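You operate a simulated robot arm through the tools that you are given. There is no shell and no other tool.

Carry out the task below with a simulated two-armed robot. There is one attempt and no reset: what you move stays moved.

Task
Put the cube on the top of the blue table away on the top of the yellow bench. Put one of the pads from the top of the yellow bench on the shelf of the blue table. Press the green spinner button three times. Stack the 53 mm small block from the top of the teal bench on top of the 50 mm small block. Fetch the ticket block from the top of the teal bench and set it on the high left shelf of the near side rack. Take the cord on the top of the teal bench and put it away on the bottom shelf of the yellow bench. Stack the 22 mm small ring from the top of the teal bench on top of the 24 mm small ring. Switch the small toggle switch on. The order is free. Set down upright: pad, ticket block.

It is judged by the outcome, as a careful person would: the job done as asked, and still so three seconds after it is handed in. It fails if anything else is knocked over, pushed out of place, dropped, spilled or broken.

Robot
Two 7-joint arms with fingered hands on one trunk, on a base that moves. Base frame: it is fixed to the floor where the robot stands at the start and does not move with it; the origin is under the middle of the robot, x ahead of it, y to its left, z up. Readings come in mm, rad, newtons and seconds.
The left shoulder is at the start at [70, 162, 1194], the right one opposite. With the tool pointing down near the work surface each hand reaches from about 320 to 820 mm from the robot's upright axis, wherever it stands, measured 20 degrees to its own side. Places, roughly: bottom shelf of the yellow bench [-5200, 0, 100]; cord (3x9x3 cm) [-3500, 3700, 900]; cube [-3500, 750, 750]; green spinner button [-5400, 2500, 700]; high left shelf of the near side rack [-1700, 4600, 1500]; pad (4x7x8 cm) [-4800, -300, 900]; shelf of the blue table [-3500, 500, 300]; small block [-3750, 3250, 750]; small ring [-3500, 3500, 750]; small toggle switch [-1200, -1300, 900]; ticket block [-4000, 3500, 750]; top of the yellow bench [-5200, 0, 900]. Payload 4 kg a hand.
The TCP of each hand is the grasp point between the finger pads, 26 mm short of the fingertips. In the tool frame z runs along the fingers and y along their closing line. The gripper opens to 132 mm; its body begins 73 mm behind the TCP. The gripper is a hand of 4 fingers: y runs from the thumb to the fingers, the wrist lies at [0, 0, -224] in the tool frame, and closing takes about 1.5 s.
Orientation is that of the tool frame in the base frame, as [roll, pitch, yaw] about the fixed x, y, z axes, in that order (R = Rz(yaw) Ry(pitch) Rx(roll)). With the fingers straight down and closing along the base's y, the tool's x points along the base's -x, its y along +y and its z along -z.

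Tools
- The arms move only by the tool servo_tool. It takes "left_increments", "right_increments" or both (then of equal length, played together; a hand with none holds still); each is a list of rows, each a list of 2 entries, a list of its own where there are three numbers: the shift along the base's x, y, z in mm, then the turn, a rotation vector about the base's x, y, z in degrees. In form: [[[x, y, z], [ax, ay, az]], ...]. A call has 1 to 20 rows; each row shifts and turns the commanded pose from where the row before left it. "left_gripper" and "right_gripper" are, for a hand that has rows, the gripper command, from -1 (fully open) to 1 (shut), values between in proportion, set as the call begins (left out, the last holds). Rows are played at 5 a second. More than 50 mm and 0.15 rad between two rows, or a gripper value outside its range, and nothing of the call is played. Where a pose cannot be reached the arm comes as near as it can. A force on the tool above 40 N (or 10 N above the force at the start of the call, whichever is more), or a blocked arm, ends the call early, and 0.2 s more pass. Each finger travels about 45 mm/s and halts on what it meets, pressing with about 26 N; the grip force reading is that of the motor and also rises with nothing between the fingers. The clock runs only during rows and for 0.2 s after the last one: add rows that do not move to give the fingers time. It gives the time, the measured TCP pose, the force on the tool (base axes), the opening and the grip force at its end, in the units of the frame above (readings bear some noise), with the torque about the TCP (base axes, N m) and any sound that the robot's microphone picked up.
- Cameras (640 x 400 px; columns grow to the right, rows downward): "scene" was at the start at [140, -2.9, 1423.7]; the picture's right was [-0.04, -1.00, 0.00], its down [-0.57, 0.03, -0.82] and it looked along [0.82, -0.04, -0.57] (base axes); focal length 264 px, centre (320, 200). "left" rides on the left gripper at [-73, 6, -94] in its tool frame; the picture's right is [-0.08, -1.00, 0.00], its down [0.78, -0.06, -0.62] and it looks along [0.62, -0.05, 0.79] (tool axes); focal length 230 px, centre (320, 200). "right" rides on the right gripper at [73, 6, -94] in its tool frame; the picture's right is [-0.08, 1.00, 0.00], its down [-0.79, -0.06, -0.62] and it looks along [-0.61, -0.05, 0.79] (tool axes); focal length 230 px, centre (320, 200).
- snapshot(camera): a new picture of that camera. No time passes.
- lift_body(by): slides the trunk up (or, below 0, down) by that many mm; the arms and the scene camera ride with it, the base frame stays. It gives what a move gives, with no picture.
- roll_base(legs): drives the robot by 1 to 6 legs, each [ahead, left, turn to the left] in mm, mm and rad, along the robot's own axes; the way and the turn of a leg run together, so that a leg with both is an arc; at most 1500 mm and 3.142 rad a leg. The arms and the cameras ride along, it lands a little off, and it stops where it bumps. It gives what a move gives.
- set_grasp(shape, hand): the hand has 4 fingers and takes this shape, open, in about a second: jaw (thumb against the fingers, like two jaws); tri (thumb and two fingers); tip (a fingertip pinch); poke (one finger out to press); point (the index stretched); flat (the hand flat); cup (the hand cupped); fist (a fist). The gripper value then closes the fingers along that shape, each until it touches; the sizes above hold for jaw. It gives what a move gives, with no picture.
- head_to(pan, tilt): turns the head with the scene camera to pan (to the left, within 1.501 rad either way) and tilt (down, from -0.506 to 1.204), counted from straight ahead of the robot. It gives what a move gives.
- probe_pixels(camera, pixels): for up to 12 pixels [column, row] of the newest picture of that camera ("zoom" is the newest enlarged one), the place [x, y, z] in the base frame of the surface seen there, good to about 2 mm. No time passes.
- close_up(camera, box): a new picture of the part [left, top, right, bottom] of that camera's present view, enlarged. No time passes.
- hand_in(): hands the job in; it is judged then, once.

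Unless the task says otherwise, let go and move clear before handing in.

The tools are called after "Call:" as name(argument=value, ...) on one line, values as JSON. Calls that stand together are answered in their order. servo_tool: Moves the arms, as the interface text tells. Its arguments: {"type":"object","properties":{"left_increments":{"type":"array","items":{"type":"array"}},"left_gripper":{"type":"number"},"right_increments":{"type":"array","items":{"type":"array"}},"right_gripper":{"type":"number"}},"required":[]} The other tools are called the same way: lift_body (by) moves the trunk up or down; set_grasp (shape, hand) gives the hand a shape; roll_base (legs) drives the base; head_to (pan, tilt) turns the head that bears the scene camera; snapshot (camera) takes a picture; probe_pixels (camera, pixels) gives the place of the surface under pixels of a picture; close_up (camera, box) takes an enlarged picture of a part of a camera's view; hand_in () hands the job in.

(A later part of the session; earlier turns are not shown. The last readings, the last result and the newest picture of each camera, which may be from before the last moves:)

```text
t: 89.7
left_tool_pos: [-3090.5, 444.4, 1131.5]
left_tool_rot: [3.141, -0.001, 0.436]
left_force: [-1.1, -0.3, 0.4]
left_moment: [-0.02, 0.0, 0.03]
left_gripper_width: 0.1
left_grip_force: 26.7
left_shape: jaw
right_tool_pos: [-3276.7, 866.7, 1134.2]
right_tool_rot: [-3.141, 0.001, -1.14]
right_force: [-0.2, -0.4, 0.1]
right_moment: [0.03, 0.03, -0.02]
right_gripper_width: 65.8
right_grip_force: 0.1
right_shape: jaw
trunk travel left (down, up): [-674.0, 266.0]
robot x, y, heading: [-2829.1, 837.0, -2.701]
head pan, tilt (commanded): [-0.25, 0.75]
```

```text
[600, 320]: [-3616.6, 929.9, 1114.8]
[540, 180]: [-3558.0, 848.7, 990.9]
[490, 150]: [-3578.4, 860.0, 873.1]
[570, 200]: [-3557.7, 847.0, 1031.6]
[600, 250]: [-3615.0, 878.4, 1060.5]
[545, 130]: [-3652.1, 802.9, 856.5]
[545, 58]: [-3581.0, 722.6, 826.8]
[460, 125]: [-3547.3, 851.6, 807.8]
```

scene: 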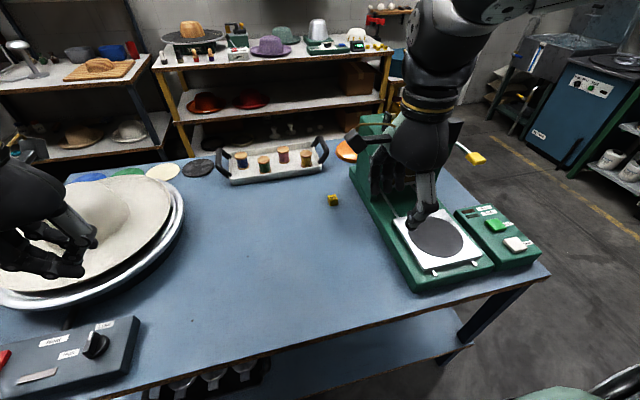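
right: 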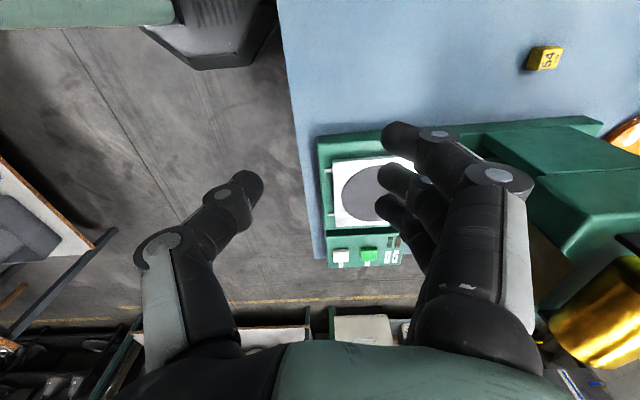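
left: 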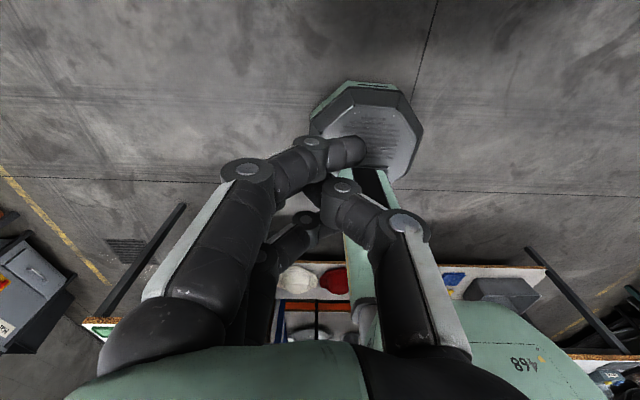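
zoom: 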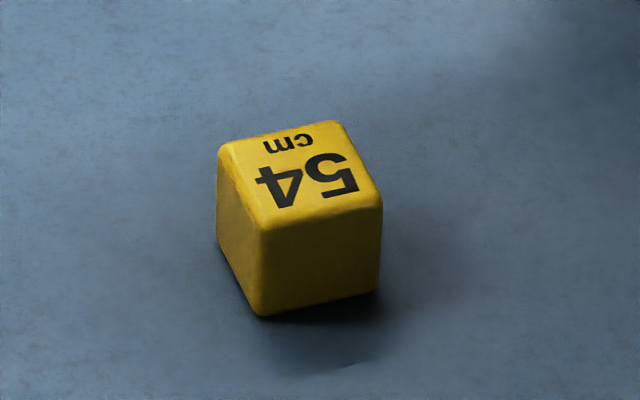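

The machine's column face is ~100 mm right of the cube, so there is room. Move the right hand to hover over the cube at z≈965.

Call:
servo_tool(right_increments=[[[-39, -18, -10], [0, 0, 0.4]], [[-39, -18, -10], [0, 0, 0.4]], [[-39, -18, -20], [0, 0, 0.4]], [[-39, -18, -20], [0, 0, 0.4]], [[-39, -18, -20], [0, 0, 0.4]], [[-39, -18, -20], [0, 0, 0.4]], [[-39, -18, -20], [0, 0, 0.4]], [[-37.8, -18.2, -20], [0, 0, 0.4]], [[0, 0, -20], [0, 0, 0]], [[0, 0, 0], [0, 0, 0]]])

Call:
snapshot(camera="scene")

Call:
snapshot(camera="right")

```text
t: 91.9
left_tool_pos: [-3090.8, 445.0, 1129.7]
left_tool_rot: [3.141, 0.001, 0.437]
left_force: [0.7, 0.5, 0.0]
left_moment: [0.03, -0.02, -0.01]
left_gripper_width: 0.1
left_grip_force: 25.6
left_shape: jaw
right_tool_pos: [-3504.5, 832.8, 961.5]
right_tool_rot: [3.139, 0.0, -1.08]
right_force: [-0.6, -0.3, -0.6]
right_moment: [-0.03, -0.01, -0.02]
right_gripper_width: 66.2
right_grip_force: 0.2
right_shape: jaw
right hand out of reach, approached as far as the arm can: row 4, 5, 6, 7, 8
trunk travel left (down, up): [-674.0, 266.0]
robot x, y, heading: [-2825.7, 833.2, -2.704]
head pan, tilt (commanded): [-0.25, 0.75]
```

```text
taken
```

scene: 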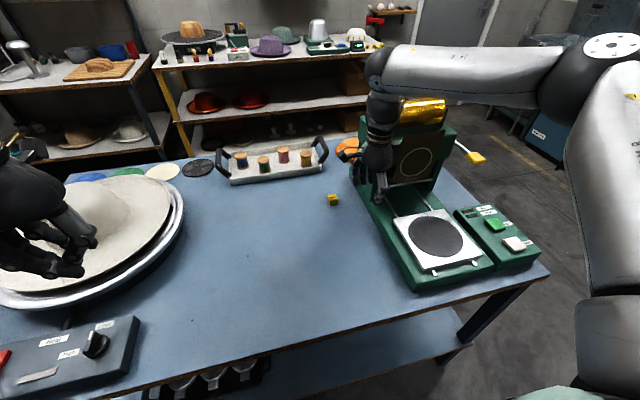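

```text
taken
```

right: 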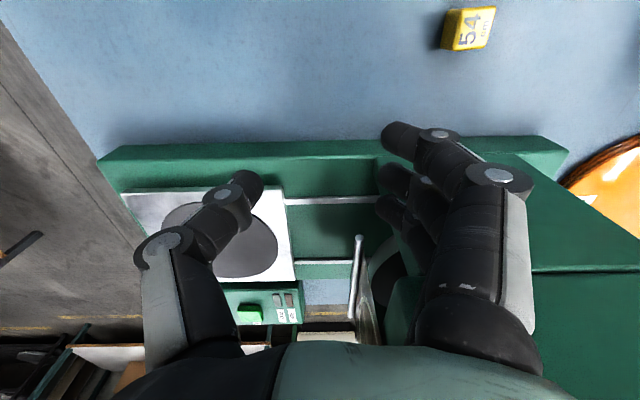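

The arm ran out of range with that wrist yaw and drifted over the machine bed (no contact). Retreat the hand straight back and up at once.

Call:
servo_tool(right_increments=[[[0, 0, 25], [0, 0, 0]], [[10, 4, 30], [0, 0, 0]], [[20, 9, 30], [0, 0, 0]], [[36, 17, 25], [0, 0, 0]], [[40, 19, 20], [0, 0, 0]], [[40, 19, 20], [0, 0, 0]], [[40, 19, 15], [0, 0, 0]], [[36, 10, 10], [0, 0, 0]]])

Call:
snapshot(camera="scene")

```text
t: 93.7
left_tool_pos: [-3088.0, 444.5, 1130.6]
left_tool_rot: [3.141, 0.001, 0.435]
left_force: [-0.6, 0.5, 0.0]
left_moment: [-0.02, 0.05, -0.04]
left_gripper_width: 0.0
left_grip_force: 26.3
left_shape: jaw
right_tool_pos: [-3281.1, 925.2, 1136.9]
right_tool_rot: [3.141, -0.001, -1.083]
right_force: [-0.1, 0.1, -0.4]
right_moment: [-0.03, 0.01, -0.05]
right_gripper_width: 65.9
right_grip_force: 0.1
right_shape: jaw
trunk travel left (down, up): [-674.0, 266.0]
robot x, y, heading: [-2829.6, 837.1, -2.709]
head pan, tilt (commanded): [-0.25, 0.75]
```

```text
taken
```

scene: 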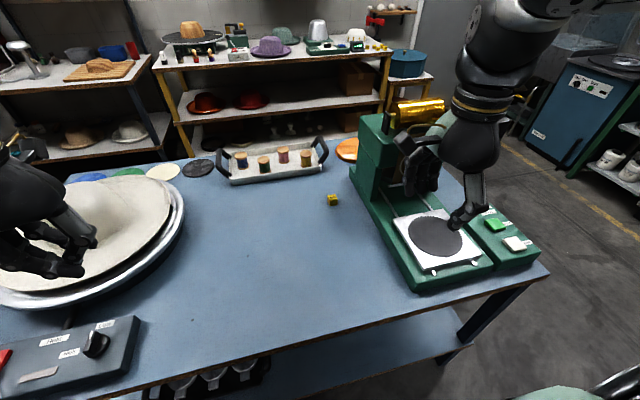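

Plan: take the cube from the corridor side (between blue table and yellow bench), where the arm can approach with its camera away from the machine. First turn the right hand back to its neutral yaw.

Call:
servo_tool(right_increments=[[[0, 0, 0], [0, 0, 8]], [[0, 0, 0], [0, 0, 8]], [[0, 0, 0], [0, 0, 8]], [[0, 0, 0], [0, 0, 8]], [[0, 0, 0], [0, 0, 8]], [[0, 0, 0], [0, 0, 8]], [[0, 0, 0], [0, 0, 8]], [[0, 0, 0], [0, 0, 8]], [[0, 0, 0], [0, 0, 8]], [[0, 0, 0], [0, 0, 8]], [[0, 0, 0], [0, 0, 7]]])

Call:
roll_base(legs=[[-120, 0, 0], [0, -1100, 0]])

Call:
head_to(pan=0.3, tilt=0.4)

Call:
snapshot(camera="scene")

Call:
head_to(pan=-0.7, tilt=0.4)

Call:
snapshot(camera="scene")

```text
t: 96.1
left_tool_pos: [-3089.2, 444.4, 1130.7]
left_tool_rot: [3.141, 0.0, 0.436]
left_force: [-0.3, -0.2, -0.9]
left_moment: [-0.02, 0.01, 0.0]
left_gripper_width: 0.1
left_grip_force: 25.7
left_shape: jaw
right_tool_pos: [-3283.5, 925.1, 1136.5]
right_tool_rot: [3.141, 0.001, 0.439]
right_force: [-0.9, 0.9, -0.1]
right_moment: [0.0, 0.0, 0.02]
right_gripper_width: 65.9
right_grip_force: 0.1
right_shape: jaw
trunk travel left (down, up): [-674.0, 266.0]
robot x, y, heading: [-2827.4, 836.0, -2.705]
head pan, tilt (commanded): [-0.25, 0.75]
```

```text
t: 102.4
left_tool_pos: [-3431.1, 1452.3, 1130.0]
left_tool_rot: [-3.141, -0.001, 0.458]
left_force: [0.2, 0.4, 0.6]
left_moment: [-0.01, 0.01, 0.0]
left_gripper_width: 0.0
left_grip_force: 26.5
left_shape: jaw
right_tool_pos: [-3634.5, 1928.7, 1136.1]
right_tool_rot: [-3.142, 0.002, 0.458]
right_force: [0.2, 0.3, -0.7]
right_moment: [0.03, 0.02, 0.01]
right_gripper_width: 65.7
right_grip_force: 0.1
right_shape: jaw
trunk travel left (down, up): [-674.0, 266.0]
robot x, y, heading: [-3178.1, 1846.0, -2.685]
head pan, tilt (commanded): [-0.25, 0.75]
```

```text
t: 103.4
left_tool_pos: [-3432.1, 1452.1, 1130.1]
left_tool_rot: [-3.141, 0.001, 0.457]
left_force: [0.2, 0.6, -0.6]
left_moment: [0.01, -0.02, 0.01]
left_gripper_width: 0.0
left_grip_force: 26.2
left_shape: jaw
right_tool_pos: [-3634.8, 1927.6, 1135.9]
right_tool_rot: [-3.14, 0.0, 0.458]
right_force: [-0.4, 0.4, -0.5]
right_moment: [0.01, 0.01, 0.0]
right_gripper_width: 65.8
right_grip_force: 0.0
right_shape: jaw
trunk travel left (down, up): [-674.0, 266.0]
robot x, y, heading: [-3173.2, 1845.2, -2.683]
head pan, tilt (commanded): [0.3, 0.4]
```

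```text
taken
```

scene: 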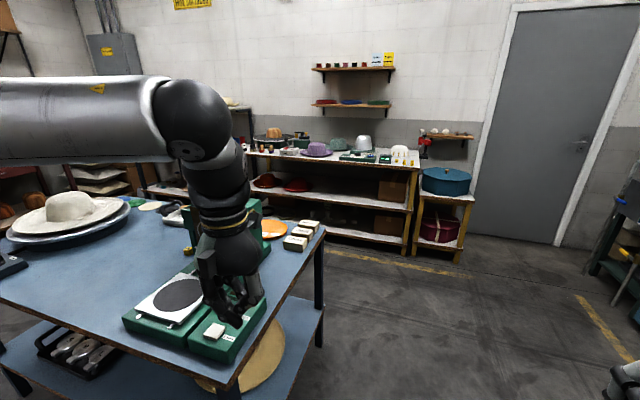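

```text
t: 104.7
left_tool_pos: [-3432.7, 1451.3, 1130.5]
left_tool_rot: [-3.14, 0.0, 0.456]
left_force: [-0.3, 0.1, 0.0]
left_moment: [0.02, 0.0, 0.02]
left_gripper_width: 0.0
left_grip_force: 25.4
left_shape: jaw
right_tool_pos: [-3634.7, 1929.1, 1135.4]
right_tool_rot: [3.141, -0.001, 0.455]
right_force: [-0.2, 0.4, -0.1]
right_moment: [-0.01, 0.0, -0.02]
right_gripper_width: 66.4
right_grip_force: 0.1
right_shape: jaw
trunk travel left (down, up): [-674.0, 266.0]
robot x, y, heading: [-3178.0, 1848.6, -2.684]
head pan, tilt (commanded): [-0.7, 0.4]
```

```text
taken
```

scene: 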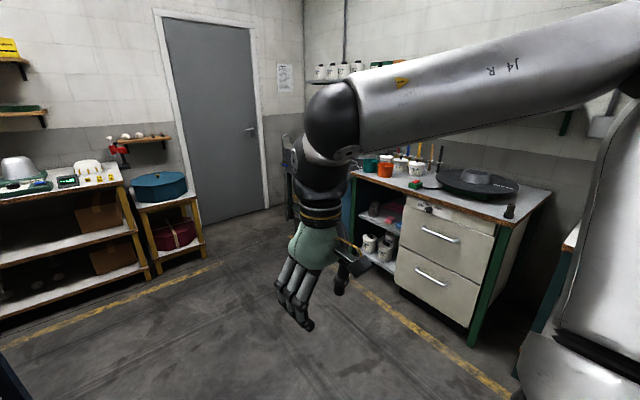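

I'm now close to the teal bench, so I'll do its tasks from here. Turn right to face it (toward +y) and look.

Call:
roll_base(legs=[[0, 0, -1.57]])

Call:
head_to(pan=0, tilt=0.5)

Call:
snapshot(camera="scene")

```text
t: 108.8
left_tool_pos: [-3586.6, 2081.6, 1130.1]
left_tool_rot: [3.141, -0.001, -1.057]
left_force: [-0.2, 1.2, -0.2]
left_moment: [-0.02, 0.02, 0.01]
left_gripper_width: 0.0
left_grip_force: 25.3
left_shape: jaw
right_tool_pos: [-3121.0, 2310.8, 1136.9]
right_tool_rot: [3.141, 0.0, -1.056]
right_force: [-0.3, 0.6, 0.5]
right_moment: [-0.03, -0.02, -0.05]
right_gripper_width: 65.9
right_grip_force: 0.0
right_shape: jaw
trunk travel left (down, up): [-674.0, 266.0]
robot x, y, heading: [-3172.4, 1847.9, 2.082]
head pan, tilt (commanded): [-0.7, 0.4]
```

```text
t: 109.8
left_tool_pos: [-3587.1, 2080.8, 1129.6]
left_tool_rot: [3.14, -0.001, -1.058]
left_force: [-0.4, -0.1, 0.1]
left_moment: [-0.01, -0.01, -0.03]
left_gripper_width: 0.0
left_grip_force: 26.0
left_shape: jaw
right_tool_pos: [-3121.9, 2309.4, 1135.5]
right_tool_rot: [3.141, 0.0, -1.058]
right_force: [0.1, 0.3, -0.7]
right_moment: [0.01, -0.01, 0.01]
right_gripper_width: 65.8
right_grip_force: 0.1
right_shape: jaw
trunk travel left (down, up): [-674.0, 266.0]
robot x, y, heading: [-3176.1, 1846.3, 2.086]
head pan, tilt (commanded): [0.0, 0.499]
```

```text
taken
```

scene: 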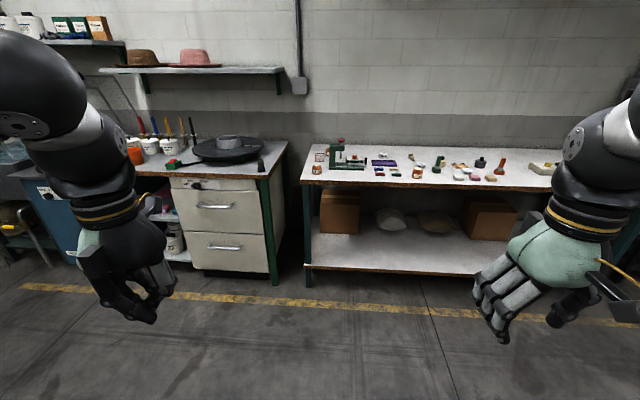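

The teal bench with small items is straight ahead (305-560, 145-190). Zoom in on it.

Call:
close_up(camera="scene", box=[295, 130, 435, 200])

Call:
close_up(camera="scene", box=[425, 130, 565, 200])

Call:
probe_pixels(camera="scene", pixels=[[303, 180], [320, 143], [450, 190], [560, 190], [380, 170], [310, 260], [450, 280], [500, 160]])

```text
4.57 times, centred on (365, 165) of scene
```

zoom: 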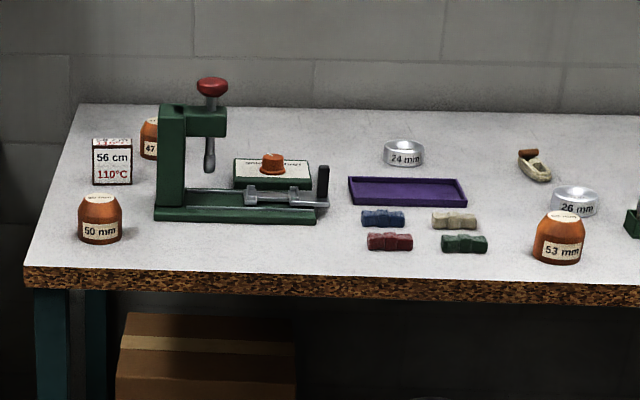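

```text
4.57 times, centred on (495, 165) of scene
```

zoom: 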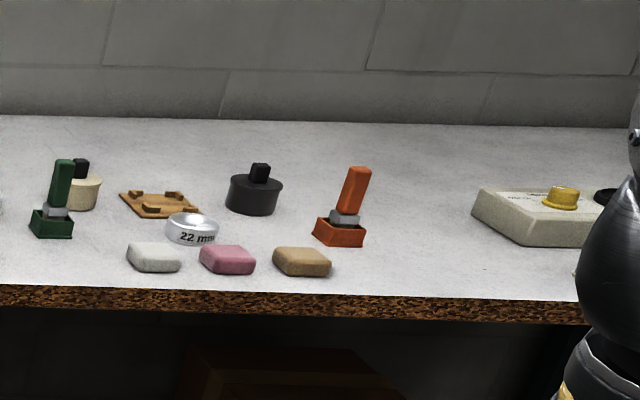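

```text
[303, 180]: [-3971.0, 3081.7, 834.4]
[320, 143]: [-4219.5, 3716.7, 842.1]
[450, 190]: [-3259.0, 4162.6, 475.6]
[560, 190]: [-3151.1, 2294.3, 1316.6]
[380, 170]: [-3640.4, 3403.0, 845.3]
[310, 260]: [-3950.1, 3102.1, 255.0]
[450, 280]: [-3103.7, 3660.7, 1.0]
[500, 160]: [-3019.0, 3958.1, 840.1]
```

Call:
close_up(camera="scene", box=[295, 130, 435, 200])

Call:
probe_pixels(camera="zoom", pixels=[[112, 165], [100, 232], [150, 150], [404, 165], [535, 170], [575, 208], [560, 250], [382, 222], [390, 245], [455, 225], [466, 247], [405, 195]])

Call:
probe_pixels(camera="zoom", pixels=[[30, 270], [300, 278], [600, 290], [210, 90], [170, 130], [240, 215], [320, 190], [270, 185], [540, 155], [525, 155], [545, 178], [100, 205]])

```text
4.57 times, centred on (365, 165) of scene
```

zoom: 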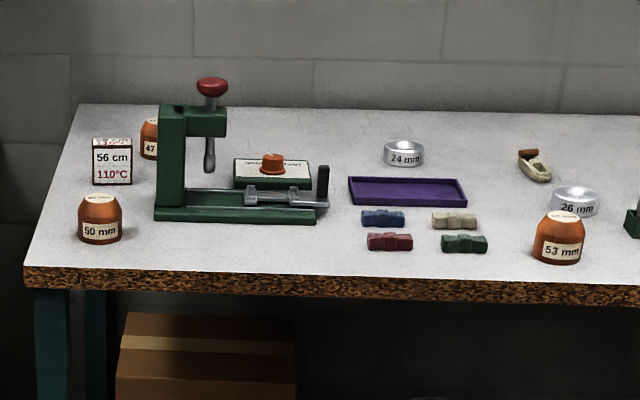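

```text
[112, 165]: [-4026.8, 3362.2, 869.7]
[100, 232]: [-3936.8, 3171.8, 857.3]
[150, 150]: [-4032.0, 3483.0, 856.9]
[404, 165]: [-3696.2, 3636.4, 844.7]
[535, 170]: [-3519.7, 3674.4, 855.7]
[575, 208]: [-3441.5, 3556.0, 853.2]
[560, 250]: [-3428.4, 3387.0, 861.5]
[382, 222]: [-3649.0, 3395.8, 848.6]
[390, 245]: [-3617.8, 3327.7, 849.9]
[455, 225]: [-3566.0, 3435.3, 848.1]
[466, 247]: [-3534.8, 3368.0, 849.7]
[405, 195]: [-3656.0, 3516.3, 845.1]
```

```text
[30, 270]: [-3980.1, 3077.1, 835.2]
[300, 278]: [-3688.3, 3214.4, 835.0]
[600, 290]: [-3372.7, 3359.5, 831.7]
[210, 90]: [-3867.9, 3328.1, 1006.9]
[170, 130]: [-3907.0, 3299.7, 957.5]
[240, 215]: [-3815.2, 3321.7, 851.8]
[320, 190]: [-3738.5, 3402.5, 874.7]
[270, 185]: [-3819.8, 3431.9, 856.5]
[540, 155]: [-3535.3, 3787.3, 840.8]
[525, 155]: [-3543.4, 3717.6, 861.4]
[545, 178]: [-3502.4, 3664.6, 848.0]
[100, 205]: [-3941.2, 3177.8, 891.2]
```

Call:
close_up(camera="scene", box=[425, 130, 565, 200])

Call:
probe_pixels(camera="zoom", pixels=[[192, 235], [190, 215], [210, 225], [160, 260], [228, 265], [300, 265], [165, 205], [250, 205], [345, 235], [355, 185], [540, 225], [50, 225]])

Call:
head_to(pan=-0.9, tilt=0.3)

Call:
snapshot(camera="scene")

```text
4.57 times, centred on (495, 165) of scene
```

zoom: 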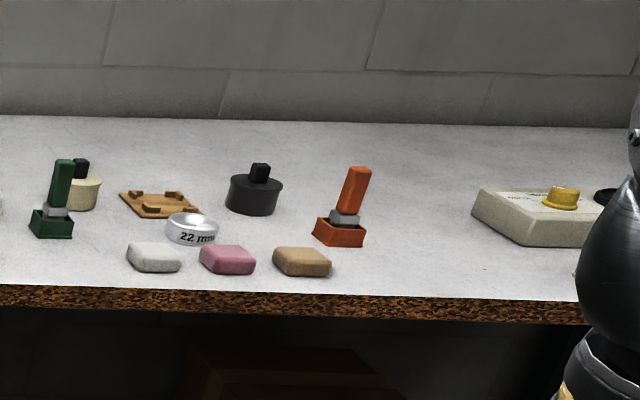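

```text
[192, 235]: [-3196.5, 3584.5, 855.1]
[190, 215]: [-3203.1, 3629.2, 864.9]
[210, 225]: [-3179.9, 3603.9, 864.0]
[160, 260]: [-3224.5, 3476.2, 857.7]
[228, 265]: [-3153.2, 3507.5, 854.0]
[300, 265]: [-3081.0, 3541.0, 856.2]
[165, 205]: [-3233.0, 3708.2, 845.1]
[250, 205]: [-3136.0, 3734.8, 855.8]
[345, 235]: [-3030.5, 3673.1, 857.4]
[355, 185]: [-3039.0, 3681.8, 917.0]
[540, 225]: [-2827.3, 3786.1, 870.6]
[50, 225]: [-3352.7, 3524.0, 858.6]
```

```text
t: 111.0
left_tool_pos: [-3586.9, 2081.7, 1130.7]
left_tool_rot: [-3.14, 0.0, -1.06]
left_force: [0.4, -0.3, -0.2]
left_moment: [0.02, -0.02, 0.03]
left_gripper_width: 0.0
left_grip_force: 25.6
left_shape: jaw
right_tool_pos: [-3121.4, 2310.6, 1135.0]
right_tool_rot: [-3.141, 0.002, -1.057]
right_force: [0.0, 0.6, -0.4]
right_moment: [-0.02, 0.0, -0.06]
right_gripper_width: 65.8
right_grip_force: 0.0
right_shape: jaw
trunk travel left (down, up): [-674.0, 266.0]
robot x, y, heading: [-3175.6, 1850.5, 2.082]
head pan, tilt (commanded): [-0.901, 0.3]
```

```text
taken
```

scene: 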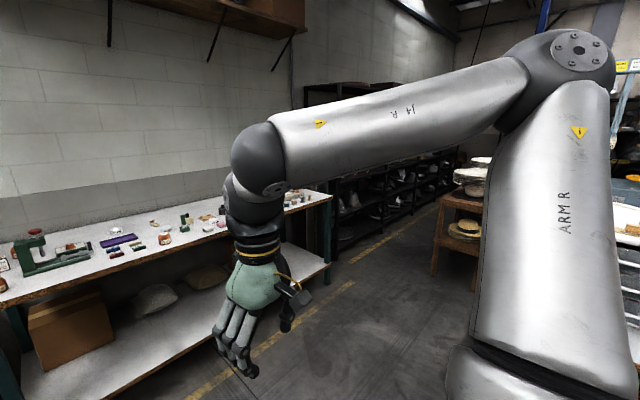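

Everything is located: 53 block (u≈637), 50 block and ticket at the left end, rings, and the cord at [-3530,3690]. Drive toward the bench so the left hand can take the 53 mm block.

Call:
roll_base(legs=[[0, -660, -0.075], [600, 0, 0]])

Call:
head_to(pan=0.1, tilt=0.6)

Call:
snapshot(camera="scene")

```text
t: 117.7
left_tool_pos: [-3246.8, 2957.8, 1130.6]
left_tool_rot: [-3.141, 0.001, -1.125]
left_force: [0.5, 0.7, 0.4]
left_moment: [-0.02, -0.01, 0.01]
left_gripper_width: 0.2
left_grip_force: 26.1
left_shape: jaw
right_tool_pos: [-2765.8, 3157.7, 1135.8]
right_tool_rot: [3.141, 0.002, -1.122]
right_force: [-0.2, -0.2, 0.2]
right_moment: [0.01, -0.02, 0.0]
right_gripper_width: 66.0
right_grip_force: 0.0
right_shape: jaw
trunk travel left (down, up): [-674.0, 266.0]
robot x, y, heading: [-2853.6, 2701.3, 2.018]
head pan, tilt (commanded): [-0.901, 0.3]
```

```text
t: 119.0
left_tool_pos: [-3246.0, 2959.3, 1130.2]
left_tool_rot: [-3.141, -0.001, -1.124]
left_force: [-0.3, -0.3, 0.1]
left_moment: [0.03, 0.03, 0.0]
left_gripper_width: 0.0
left_grip_force: 26.1
left_shape: jaw
right_tool_pos: [-2766.7, 3157.3, 1135.0]
right_tool_rot: [-3.141, 0.0, -1.124]
right_force: [0.2, -0.2, -0.2]
right_moment: [0.0, -0.02, -0.01]
right_gripper_width: 65.7
right_grip_force: 0.0
right_shape: jaw
trunk travel left (down, up): [-674.0, 266.0]
robot x, y, heading: [-2851.0, 2701.1, 2.018]
head pan, tilt (commanded): [0.099, 0.6]
```

```text
taken
```

scene: 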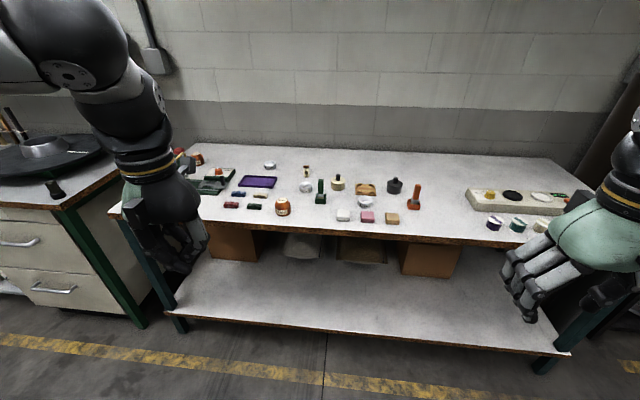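

Call:
roll_base(legs=[[470, 30, -0.01]])

Call:
head_to(pan=0.3, tilt=0.8)

Call:
snapshot(camera="scene")

Call:
snapshot(camera="left")

```text
t: 121.8
left_tool_pos: [-3470.5, 3367.7, 1131.8]
left_tool_rot: [-3.141, -0.001, -1.13]
left_force: [-0.2, -0.1, -0.5]
left_moment: [0.03, 0.01, 0.02]
left_gripper_width: 0.3
left_grip_force: 25.9
left_shape: jaw
right_tool_pos: [-2990.5, 3563.1, 1135.7]
right_tool_rot: [3.141, 0.001, -1.131]
right_force: [-0.4, -0.6, -0.3]
right_moment: [-0.02, 0.01, 0.01]
right_gripper_width: 65.7
right_grip_force: 0.1
right_shape: jaw
trunk travel left (down, up): [-674.0, 266.0]
robot x, y, heading: [-3074.9, 3104.7, 2.013]
head pan, tilt (commanded): [0.099, 0.6]
```

```text
t: 122.5
left_tool_pos: [-3471.8, 3370.0, 1129.1]
left_tool_rot: [-3.14, -0.002, -1.132]
left_force: [-0.4, -0.6, -0.2]
left_moment: [0.0, 0.02, 0.01]
left_gripper_width: 0.1
left_grip_force: 25.7
left_shape: jaw
right_tool_pos: [-2989.9, 3562.9, 1136.2]
right_tool_rot: [-3.141, 0.0, -1.129]
right_force: [0.5, 0.5, 0.1]
right_moment: [0.01, 0.06, -0.03]
right_gripper_width: 65.8
right_grip_force: 0.0
right_shape: jaw
trunk travel left (down, up): [-674.0, 266.0]
robot x, y, heading: [-3079.1, 3107.3, 2.011]
head pan, tilt (commanded): [0.3, 0.799]
```

```text
taken
```

scene: 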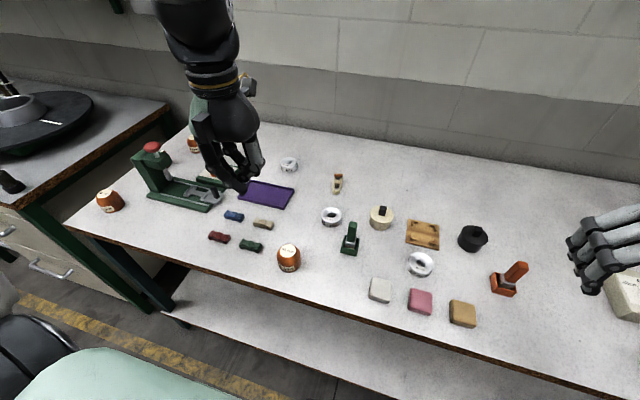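

```text
taken
```

left: 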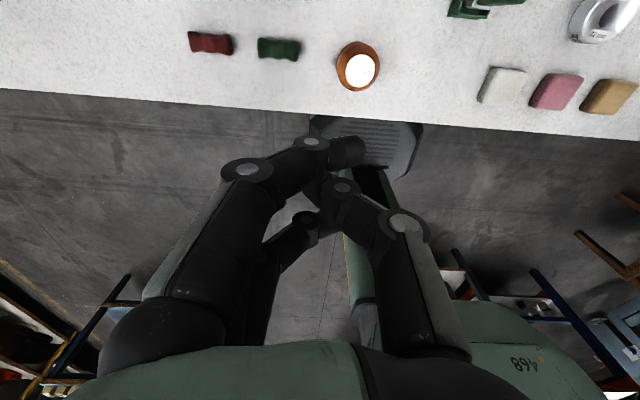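

Call:
close_up(camera="scene", box=[260, 230, 320, 280])

Call:
probe_pixels(camera="zoom", pixels=[[300, 190], [250, 190], [350, 180], [300, 165], [300, 215], [220, 260], [390, 240], [300, 340], [310, 300], [200, 350]])

Call:
close_up(camera="scene", box=[80, 175, 140, 225])

Call:
probe_pixels(camera="zoom", pixels=[[290, 170], [240, 160], [330, 150], [290, 140], [290, 200], [210, 260], [420, 220], [320, 320]])

```text
8.00 times, centred on (290, 255) of scene
```

zoom: 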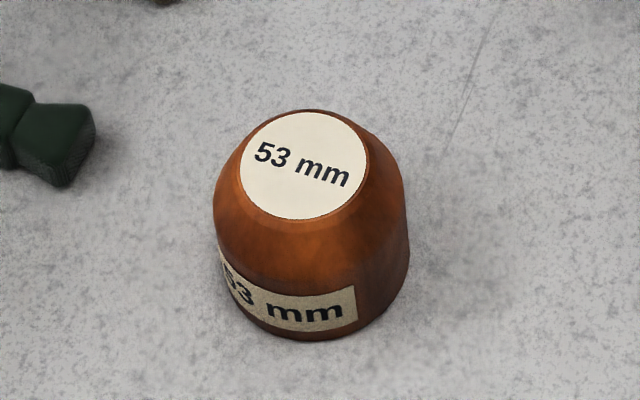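

```text
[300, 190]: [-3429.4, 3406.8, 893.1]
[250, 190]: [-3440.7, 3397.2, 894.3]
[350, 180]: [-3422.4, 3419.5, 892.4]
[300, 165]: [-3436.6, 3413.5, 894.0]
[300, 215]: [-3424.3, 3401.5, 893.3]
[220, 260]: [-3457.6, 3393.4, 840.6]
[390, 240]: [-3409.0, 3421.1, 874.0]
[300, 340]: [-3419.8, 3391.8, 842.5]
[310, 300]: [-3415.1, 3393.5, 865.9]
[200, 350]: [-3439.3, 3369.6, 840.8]
```

```text
8.00 times, centred on (110, 200) of scene
```

zoom: 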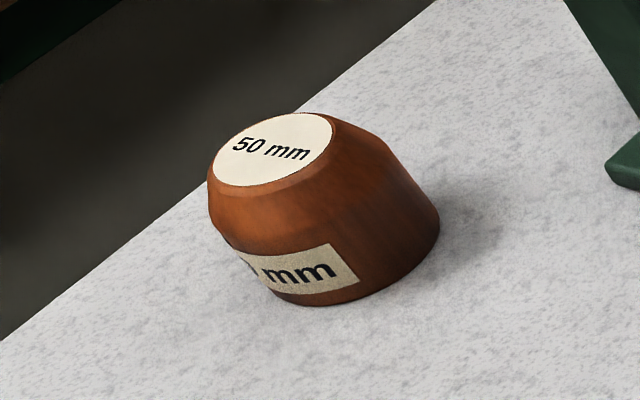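

```text
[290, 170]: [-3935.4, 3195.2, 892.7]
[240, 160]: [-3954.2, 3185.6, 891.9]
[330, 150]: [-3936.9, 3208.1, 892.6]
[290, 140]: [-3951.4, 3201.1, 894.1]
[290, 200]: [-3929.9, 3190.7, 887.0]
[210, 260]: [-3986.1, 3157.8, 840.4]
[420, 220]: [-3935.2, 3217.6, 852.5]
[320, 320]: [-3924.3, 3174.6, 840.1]
```

Call:
close_up(camera="left", box=[320, 30, 400, 100])

Call:
probe_pixels(camera="zoom", pixels=[[320, 220], [240, 230], [410, 230], [325, 150], [325, 305], [320, 320], [120, 180], [480, 170], [300, 40], [290, 90]])

```text
5.71 times, centred on (360, 65) of left
```

zoom: 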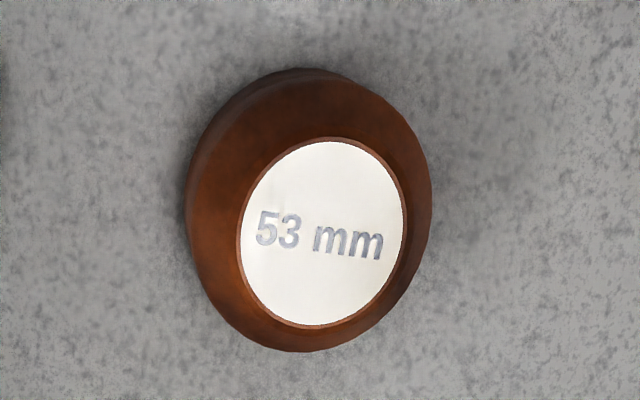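

```text
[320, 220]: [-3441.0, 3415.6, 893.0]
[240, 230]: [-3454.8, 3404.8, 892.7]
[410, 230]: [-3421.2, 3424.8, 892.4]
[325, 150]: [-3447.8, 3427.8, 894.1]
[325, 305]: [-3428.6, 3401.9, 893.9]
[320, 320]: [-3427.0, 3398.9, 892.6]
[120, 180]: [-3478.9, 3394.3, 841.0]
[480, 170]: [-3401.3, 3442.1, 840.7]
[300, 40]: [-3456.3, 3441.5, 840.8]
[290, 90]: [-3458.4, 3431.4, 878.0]
```

The 53 mm block's top-disc centre is [-3438,3414,893], base z≈841. Open the left hand to ~84 mm and hover over it.

Call:
servo_tool(left_increments=[[[8.5, 11, -30], [0, 0, 0]], [[8.5, 11, -30], [0, 0, 0]], [[8.5, 11, -30], [0, 0, 0]], [[8.5, 11, -30], [0, 0, 0]], [[0, 0, -20], [0, 0, 0]], [[0, 0, 0], [0, 0, 0]]], left_gripper=-0.27)

Call:
snapshot(camera="left")

Call:
close_up(camera="scene", box=[200, 150, 360, 290])

```text
t: 123.9
left_tool_pos: [-3439.9, 3412.2, 992.1]
left_tool_rot: [-3.14, 0.0, -1.131]
left_force: [0.1, -0.5, 0.5]
left_moment: [-0.01, 0.0, 0.0]
left_gripper_width: 83.9
left_grip_force: 0.1
left_shape: jaw
right_tool_pos: [-2989.7, 3564.4, 1135.1]
right_tool_rot: [3.141, 0.001, -1.128]
right_force: [-0.4, -0.3, 0.7]
right_moment: [-0.01, 0.01, 0.03]
right_gripper_width: 66.2
right_grip_force: 0.2
right_shape: jaw
trunk travel left (down, up): [-674.0, 266.0]
robot x, y, heading: [-3080.1, 3105.8, 2.008]
head pan, tilt (commanded): [0.3, 0.799]
```

```text
taken
```

left: 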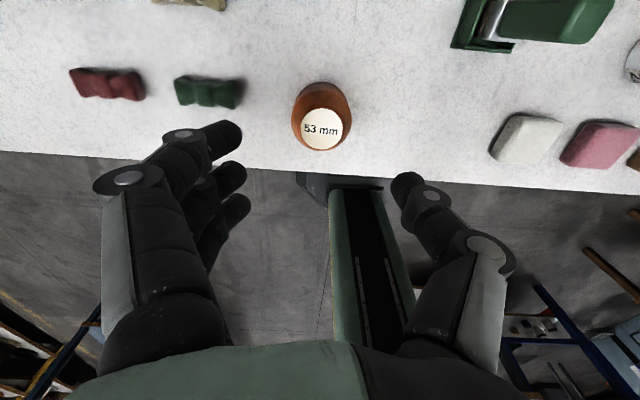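

```text
2.86 times, centred on (280, 220) of scene
```

zoom: 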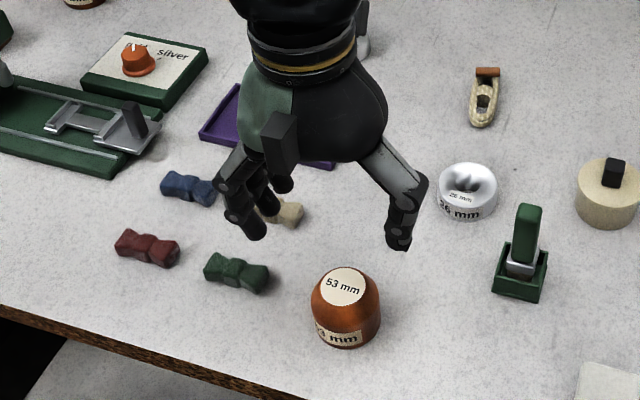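

Call:
servo_tool(left_increments=[[[1.2, 0.9, -30], [0, 0, 0]], [[1.2, 0.9, -30], [0, 0, 0]], [[0, 0, -25], [0, 0, 0]], [[0, 0, -20], [0, 0, 0]], [[0, 0, -12], [0, 0, 0]], [[0, 0, 0], [0, 0, 0]]])

Call:
snapshot(camera="left")

Call:
close_up(camera="scene", box=[220, 180, 360, 290])

```text
t: 125.3
left_tool_pos: [-3435.0, 3414.7, 871.3]
left_tool_rot: [3.141, 0.001, -1.13]
left_force: [-0.2, 0.2, -0.4]
left_moment: [0.0, 0.01, 0.01]
left_gripper_width: 84.0
left_grip_force: 0.1
left_shape: jaw
right_tool_pos: [-2990.2, 3563.6, 1136.3]
right_tool_rot: [3.141, -0.001, -1.129]
right_force: [0.1, -0.2, 0.2]
right_moment: [-0.02, 0.02, -0.01]
right_gripper_width: 65.8
right_grip_force: 0.0
right_shape: jaw
trunk travel left (down, up): [-674.0, 266.0]
robot x, y, heading: [-3075.8, 3104.4, 2.012]
head pan, tilt (commanded): [0.3, 0.799]
```

```text
taken
```

left: 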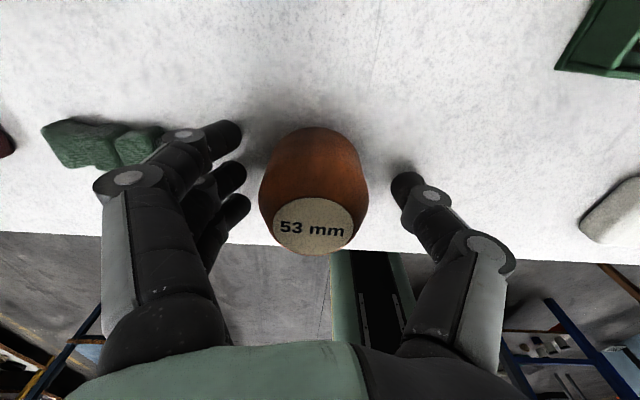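

```text
3.64 times, centred on (290, 235) of scene
```

zoom: 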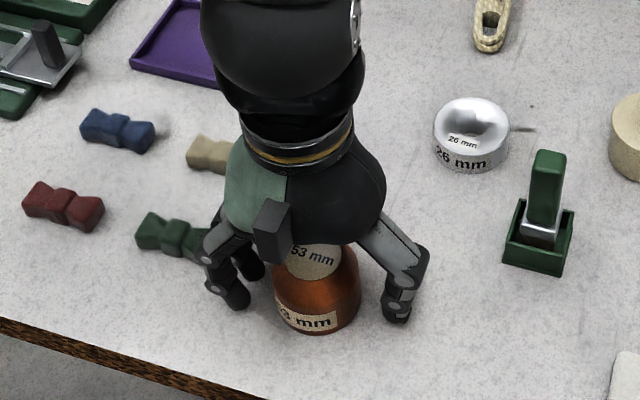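

Fingers straddle the block; close the left hand on it.

Call:
servo_tool(left_increments=[[[0, 0, 0], [0, 0, 0]], [[0, 0, 0], [0, 0, 0]], [[0, 0, 0], [0, 0, 0]], [[0, 0, 0], [0, 0, 0]], [[0, 0, 0], [0, 0, 0]], [[0, 0, 0], [0, 0, 0]], [[0, 0, 0], [0, 0, 0]]], left_gripper=1)

Call:
snapshot(camera="left")

```text
t: 126.9
left_tool_pos: [-3435.3, 3413.8, 872.5]
left_tool_rot: [-3.14, -0.002, -1.132]
left_force: [0.3, -0.3, -0.8]
left_moment: [0.0, 0.01, 0.01]
left_gripper_width: 43.5
left_grip_force: 25.9
left_shape: jaw
right_tool_pos: [-2990.0, 3564.1, 1135.3]
right_tool_rot: [-3.141, -0.001, -1.129]
right_force: [0.6, -0.2, 0.0]
right_moment: [-0.05, 0.02, -0.01]
right_gripper_width: 65.7
right_grip_force: 0.1
right_shape: jaw
trunk travel left (down, up): [-674.0, 266.0]
robot x, y, heading: [-3077.7, 3106.3, 2.012]
head pan, tilt (commanded): [0.3, 0.799]
```

```text
taken
```

left: 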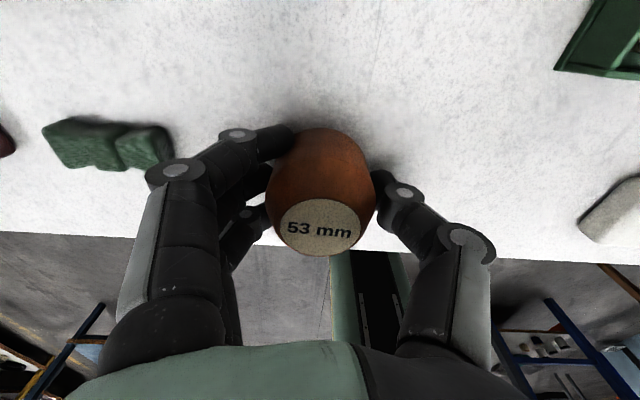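

Call:
servo_tool(left_increments=[[[0, 0, 15], [0, 0, 0]], [[0, 0, 30], [0, 0, 0]], [[0, 0, 35], [0, 0, 0]], [[0, 0, 35], [0, 0, 0]], [[0, 0, 35], [0, 0, 0]], [[0, 0, 35], [0, 0, 0]], [[0, 0, 35], [0, 0, 0]], [[0, 0, 35], [0, 0, 0]]])

Call:
snapshot(camera="left")

Call:
snapshot(camera="scene")

```text
t: 128.7
left_tool_pos: [-3431.3, 3414.1, 1127.5]
left_tool_rot: [-3.141, 0.001, -1.13]
left_force: [0.7, -0.4, -0.8]
left_moment: [0.01, 0.03, -0.01]
left_gripper_width: 43.3
left_grip_force: 25.9
left_shape: jaw
right_tool_pos: [-2989.2, 3562.9, 1135.5]
right_tool_rot: [3.142, 0.002, -1.128]
right_force: [0.8, 0.2, 0.4]
right_moment: [0.01, -0.03, -0.01]
right_gripper_width: 65.7
right_grip_force: 0.1
right_shape: jaw
trunk travel left (down, up): [-674.0, 266.0]
robot x, y, heading: [-3076.9, 3101.6, 2.01]
head pan, tilt (commanded): [0.3, 0.799]
```

```text
taken
```

left: 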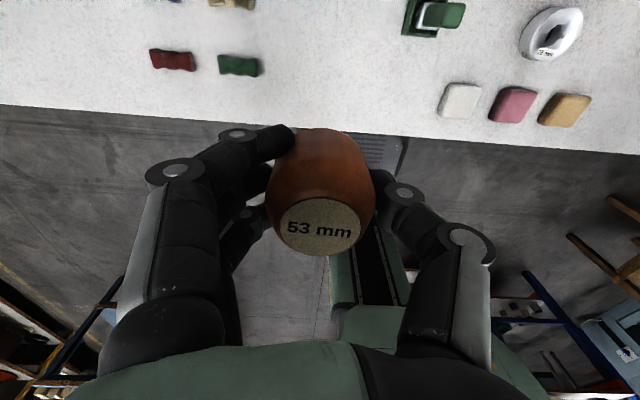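

```text
taken
```

scene: 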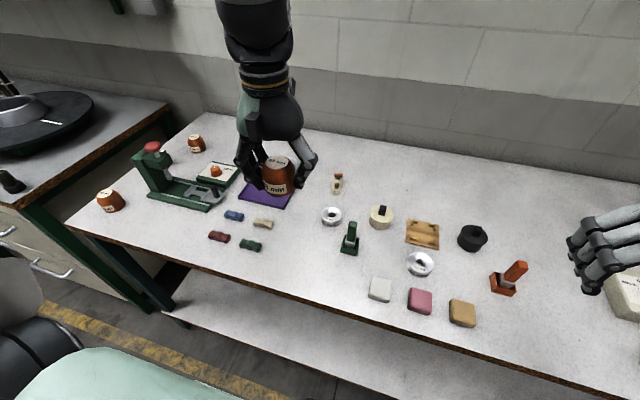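

Block is held firmly. Drive 550 mm left along the bench to the 50 mm block.

Call:
roll_base(legs=[[0, 550, 0]])

Call:
snapshot(camera="scene")

Call:
snapshot(camera="left")

```text
t: 131.8
left_tool_pos: [-3909.1, 3199.0, 1127.0]
left_tool_rot: [-3.141, 0.0, -1.145]
left_force: [1.1, -0.3, -1.0]
left_moment: [-0.02, -0.06, 0.03]
left_gripper_width: 43.3
left_grip_force: 25.9
left_shape: jaw
right_tool_pos: [-3464.1, 3339.6, 1134.7]
right_tool_rot: [-3.141, 0.0, -1.143]
right_force: [-0.1, 0.0, -0.5]
right_moment: [-0.02, 0.01, 0.01]
right_gripper_width: 65.9
right_grip_force: 0.1
right_shape: jaw
trunk travel left (down, up): [-674.0, 266.0]
robot x, y, heading: [-3558.7, 2884.1, 1.999]
head pan, tilt (commanded): [0.3, 0.799]
```

```text
taken
```

scene: 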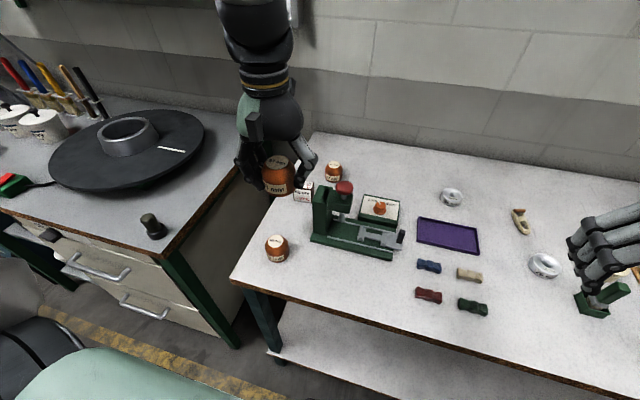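

```text
taken
```

left: 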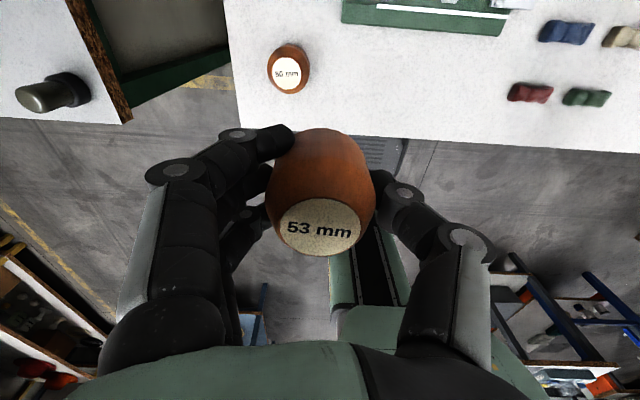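

Call:
close_up(camera="left", box=[250, 35, 330, 105])

Call:
probe_pixels(camera="zoom", pixels=[[290, 220], [190, 230], [385, 225], [290, 145], [290, 300], [240, 180], [350, 180], [240, 270], [350, 270]])

Call:
close_up(camera="scene", box=[255, 225, 303, 269])

Call:
probe_pixels(camera="zoom", pixels=[[290, 170], [220, 170], [360, 170], [290, 130], [290, 220], [250, 150], [330, 200]])

```text
5.71 times, centred on (290, 70) of left
```

zoom: 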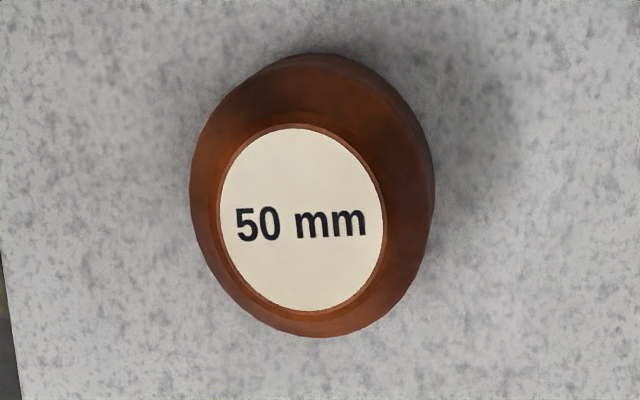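

```text
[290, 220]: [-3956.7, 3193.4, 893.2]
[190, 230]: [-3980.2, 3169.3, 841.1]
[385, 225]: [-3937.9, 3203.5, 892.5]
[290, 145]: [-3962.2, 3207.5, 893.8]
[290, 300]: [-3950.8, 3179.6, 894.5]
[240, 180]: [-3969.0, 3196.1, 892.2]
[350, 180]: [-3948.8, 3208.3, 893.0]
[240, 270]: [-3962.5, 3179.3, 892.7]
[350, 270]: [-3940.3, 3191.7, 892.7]
```

```text
9.09 times, centred on (279, 247) of scene
```

zoom: 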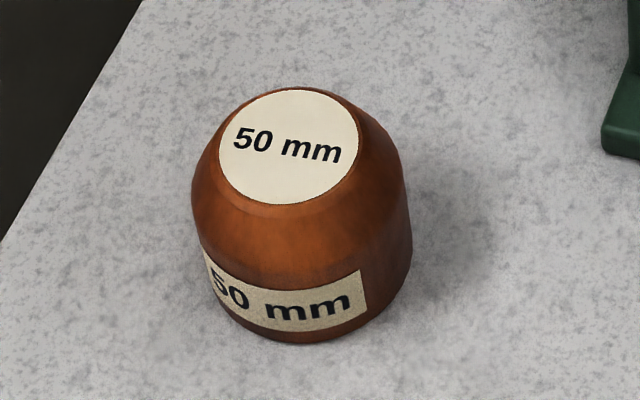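

```text
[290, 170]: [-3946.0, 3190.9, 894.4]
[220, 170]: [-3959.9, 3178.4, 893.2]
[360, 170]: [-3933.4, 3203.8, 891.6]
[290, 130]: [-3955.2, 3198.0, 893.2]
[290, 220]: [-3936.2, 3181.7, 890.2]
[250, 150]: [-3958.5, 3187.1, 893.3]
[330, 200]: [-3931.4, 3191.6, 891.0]
```

Call:
close_up(camera="left", box=[260, 120, 380, 260])

Call:
probe_pixels(camera="zoom", pixels=[[340, 300], [250, 310], [430, 300], [340, 240], [330, 350], [290, 260], [390, 260], [290, 340], [390, 340], [330, 100], [330, 60], [270, 150]])

```text
2.86 times, centred on (320, 190) of left
```

zoom: 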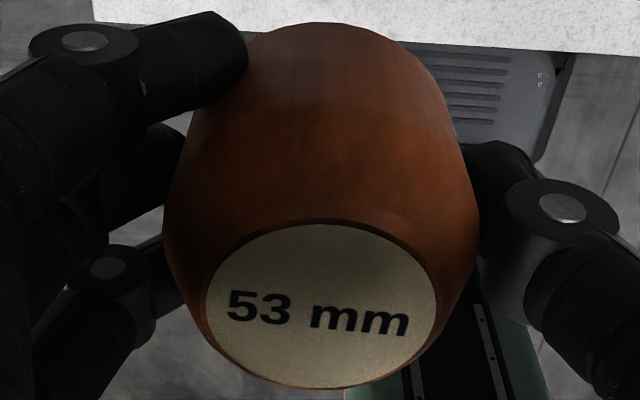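

```text
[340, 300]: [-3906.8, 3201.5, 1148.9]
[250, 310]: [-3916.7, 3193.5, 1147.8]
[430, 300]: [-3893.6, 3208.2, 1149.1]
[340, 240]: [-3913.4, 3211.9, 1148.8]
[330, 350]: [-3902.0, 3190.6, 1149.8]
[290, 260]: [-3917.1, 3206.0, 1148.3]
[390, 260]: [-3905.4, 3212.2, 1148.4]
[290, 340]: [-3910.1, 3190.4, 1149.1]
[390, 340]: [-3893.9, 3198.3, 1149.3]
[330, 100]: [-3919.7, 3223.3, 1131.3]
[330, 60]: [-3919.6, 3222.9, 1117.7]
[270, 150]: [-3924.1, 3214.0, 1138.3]
```

Held block's disc centre matches the TCP; the 50 mm block's top centre is [-3953.5,3195,893]. Move above it and lower to a small gap.

Call:
servo_tool(left_increments=[[[-22.2, -2.1, 0], [0, 0, 0]], [[-22.2, -2.1, 0], [0, 0, 0]], [[0, 0, -30], [0, 0, 0]], [[0, 0, -40], [0, 0, 0]], [[0, 0, -40], [0, 0, 0]], [[0, 0, -40], [0, 0, 0]], [[0, 0, -30], [0, 0, 0]], [[0, 0, 0], [0, 0, 0]]])

Call:
close_up(camera="scene", box=[220, 150, 350, 280])

Call:
snapshot(camera="left")

```text
t: 133.6
left_tool_pos: [-3954.2, 3195.0, 947.9]
left_tool_rot: [-3.142, 0.001, -1.144]
left_force: [-0.2, 0.6, -1.5]
left_moment: [-0.04, 0.03, -0.01]
left_gripper_width: 43.4
left_grip_force: 26.0
left_shape: jaw
right_tool_pos: [-3462.2, 3340.8, 1135.9]
right_tool_rot: [-3.141, 0.003, -1.144]
right_force: [-0.4, 0.2, -0.3]
right_moment: [-0.02, -0.02, -0.03]
right_gripper_width: 66.1
right_grip_force: 0.1
right_shape: jaw
trunk travel left (down, up): [-674.0, 266.0]
robot x, y, heading: [-3557.7, 2883.2, 1.998]
head pan, tilt (commanded): [0.3, 0.799]
```

```text
3.08 times, centred on (285, 215) of scene
```

zoom: 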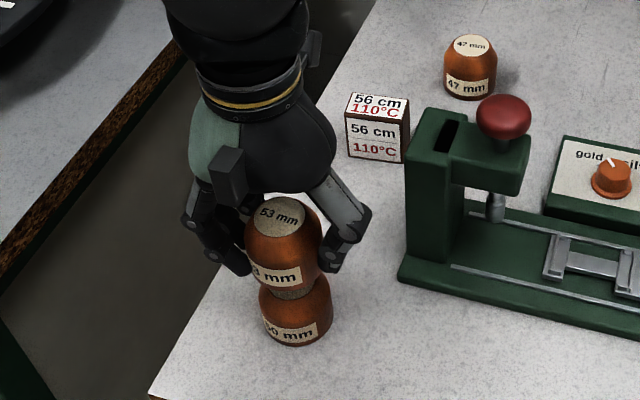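

```text
taken
```

left: 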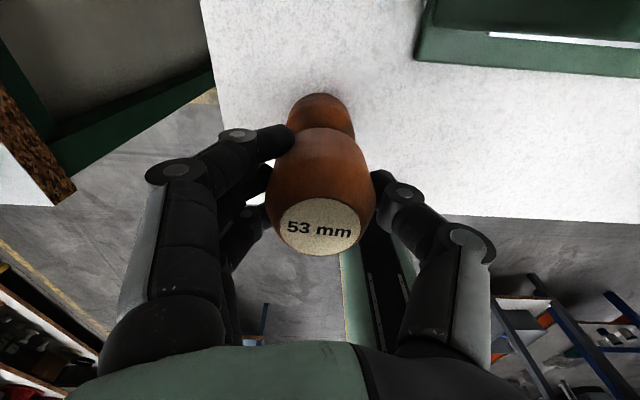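

Call:
close_up(camera="scene", box=[260, 205, 316, 260])

Call:
probe_pixels(camera="zoom", pixels=[[195, 105], [110, 110], [285, 100], [195, 60], [195, 150], [150, 80], [240, 130]])

```text
7.27 times, centred on (288, 232) of scene
```

zoom: 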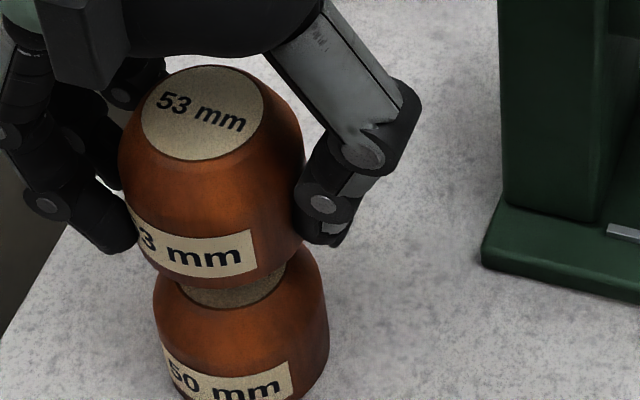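

```text
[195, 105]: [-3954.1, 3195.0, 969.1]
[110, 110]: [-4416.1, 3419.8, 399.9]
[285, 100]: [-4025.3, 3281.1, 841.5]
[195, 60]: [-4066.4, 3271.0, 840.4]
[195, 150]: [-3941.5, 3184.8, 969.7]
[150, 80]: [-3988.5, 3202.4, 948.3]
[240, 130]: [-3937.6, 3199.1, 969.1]
```

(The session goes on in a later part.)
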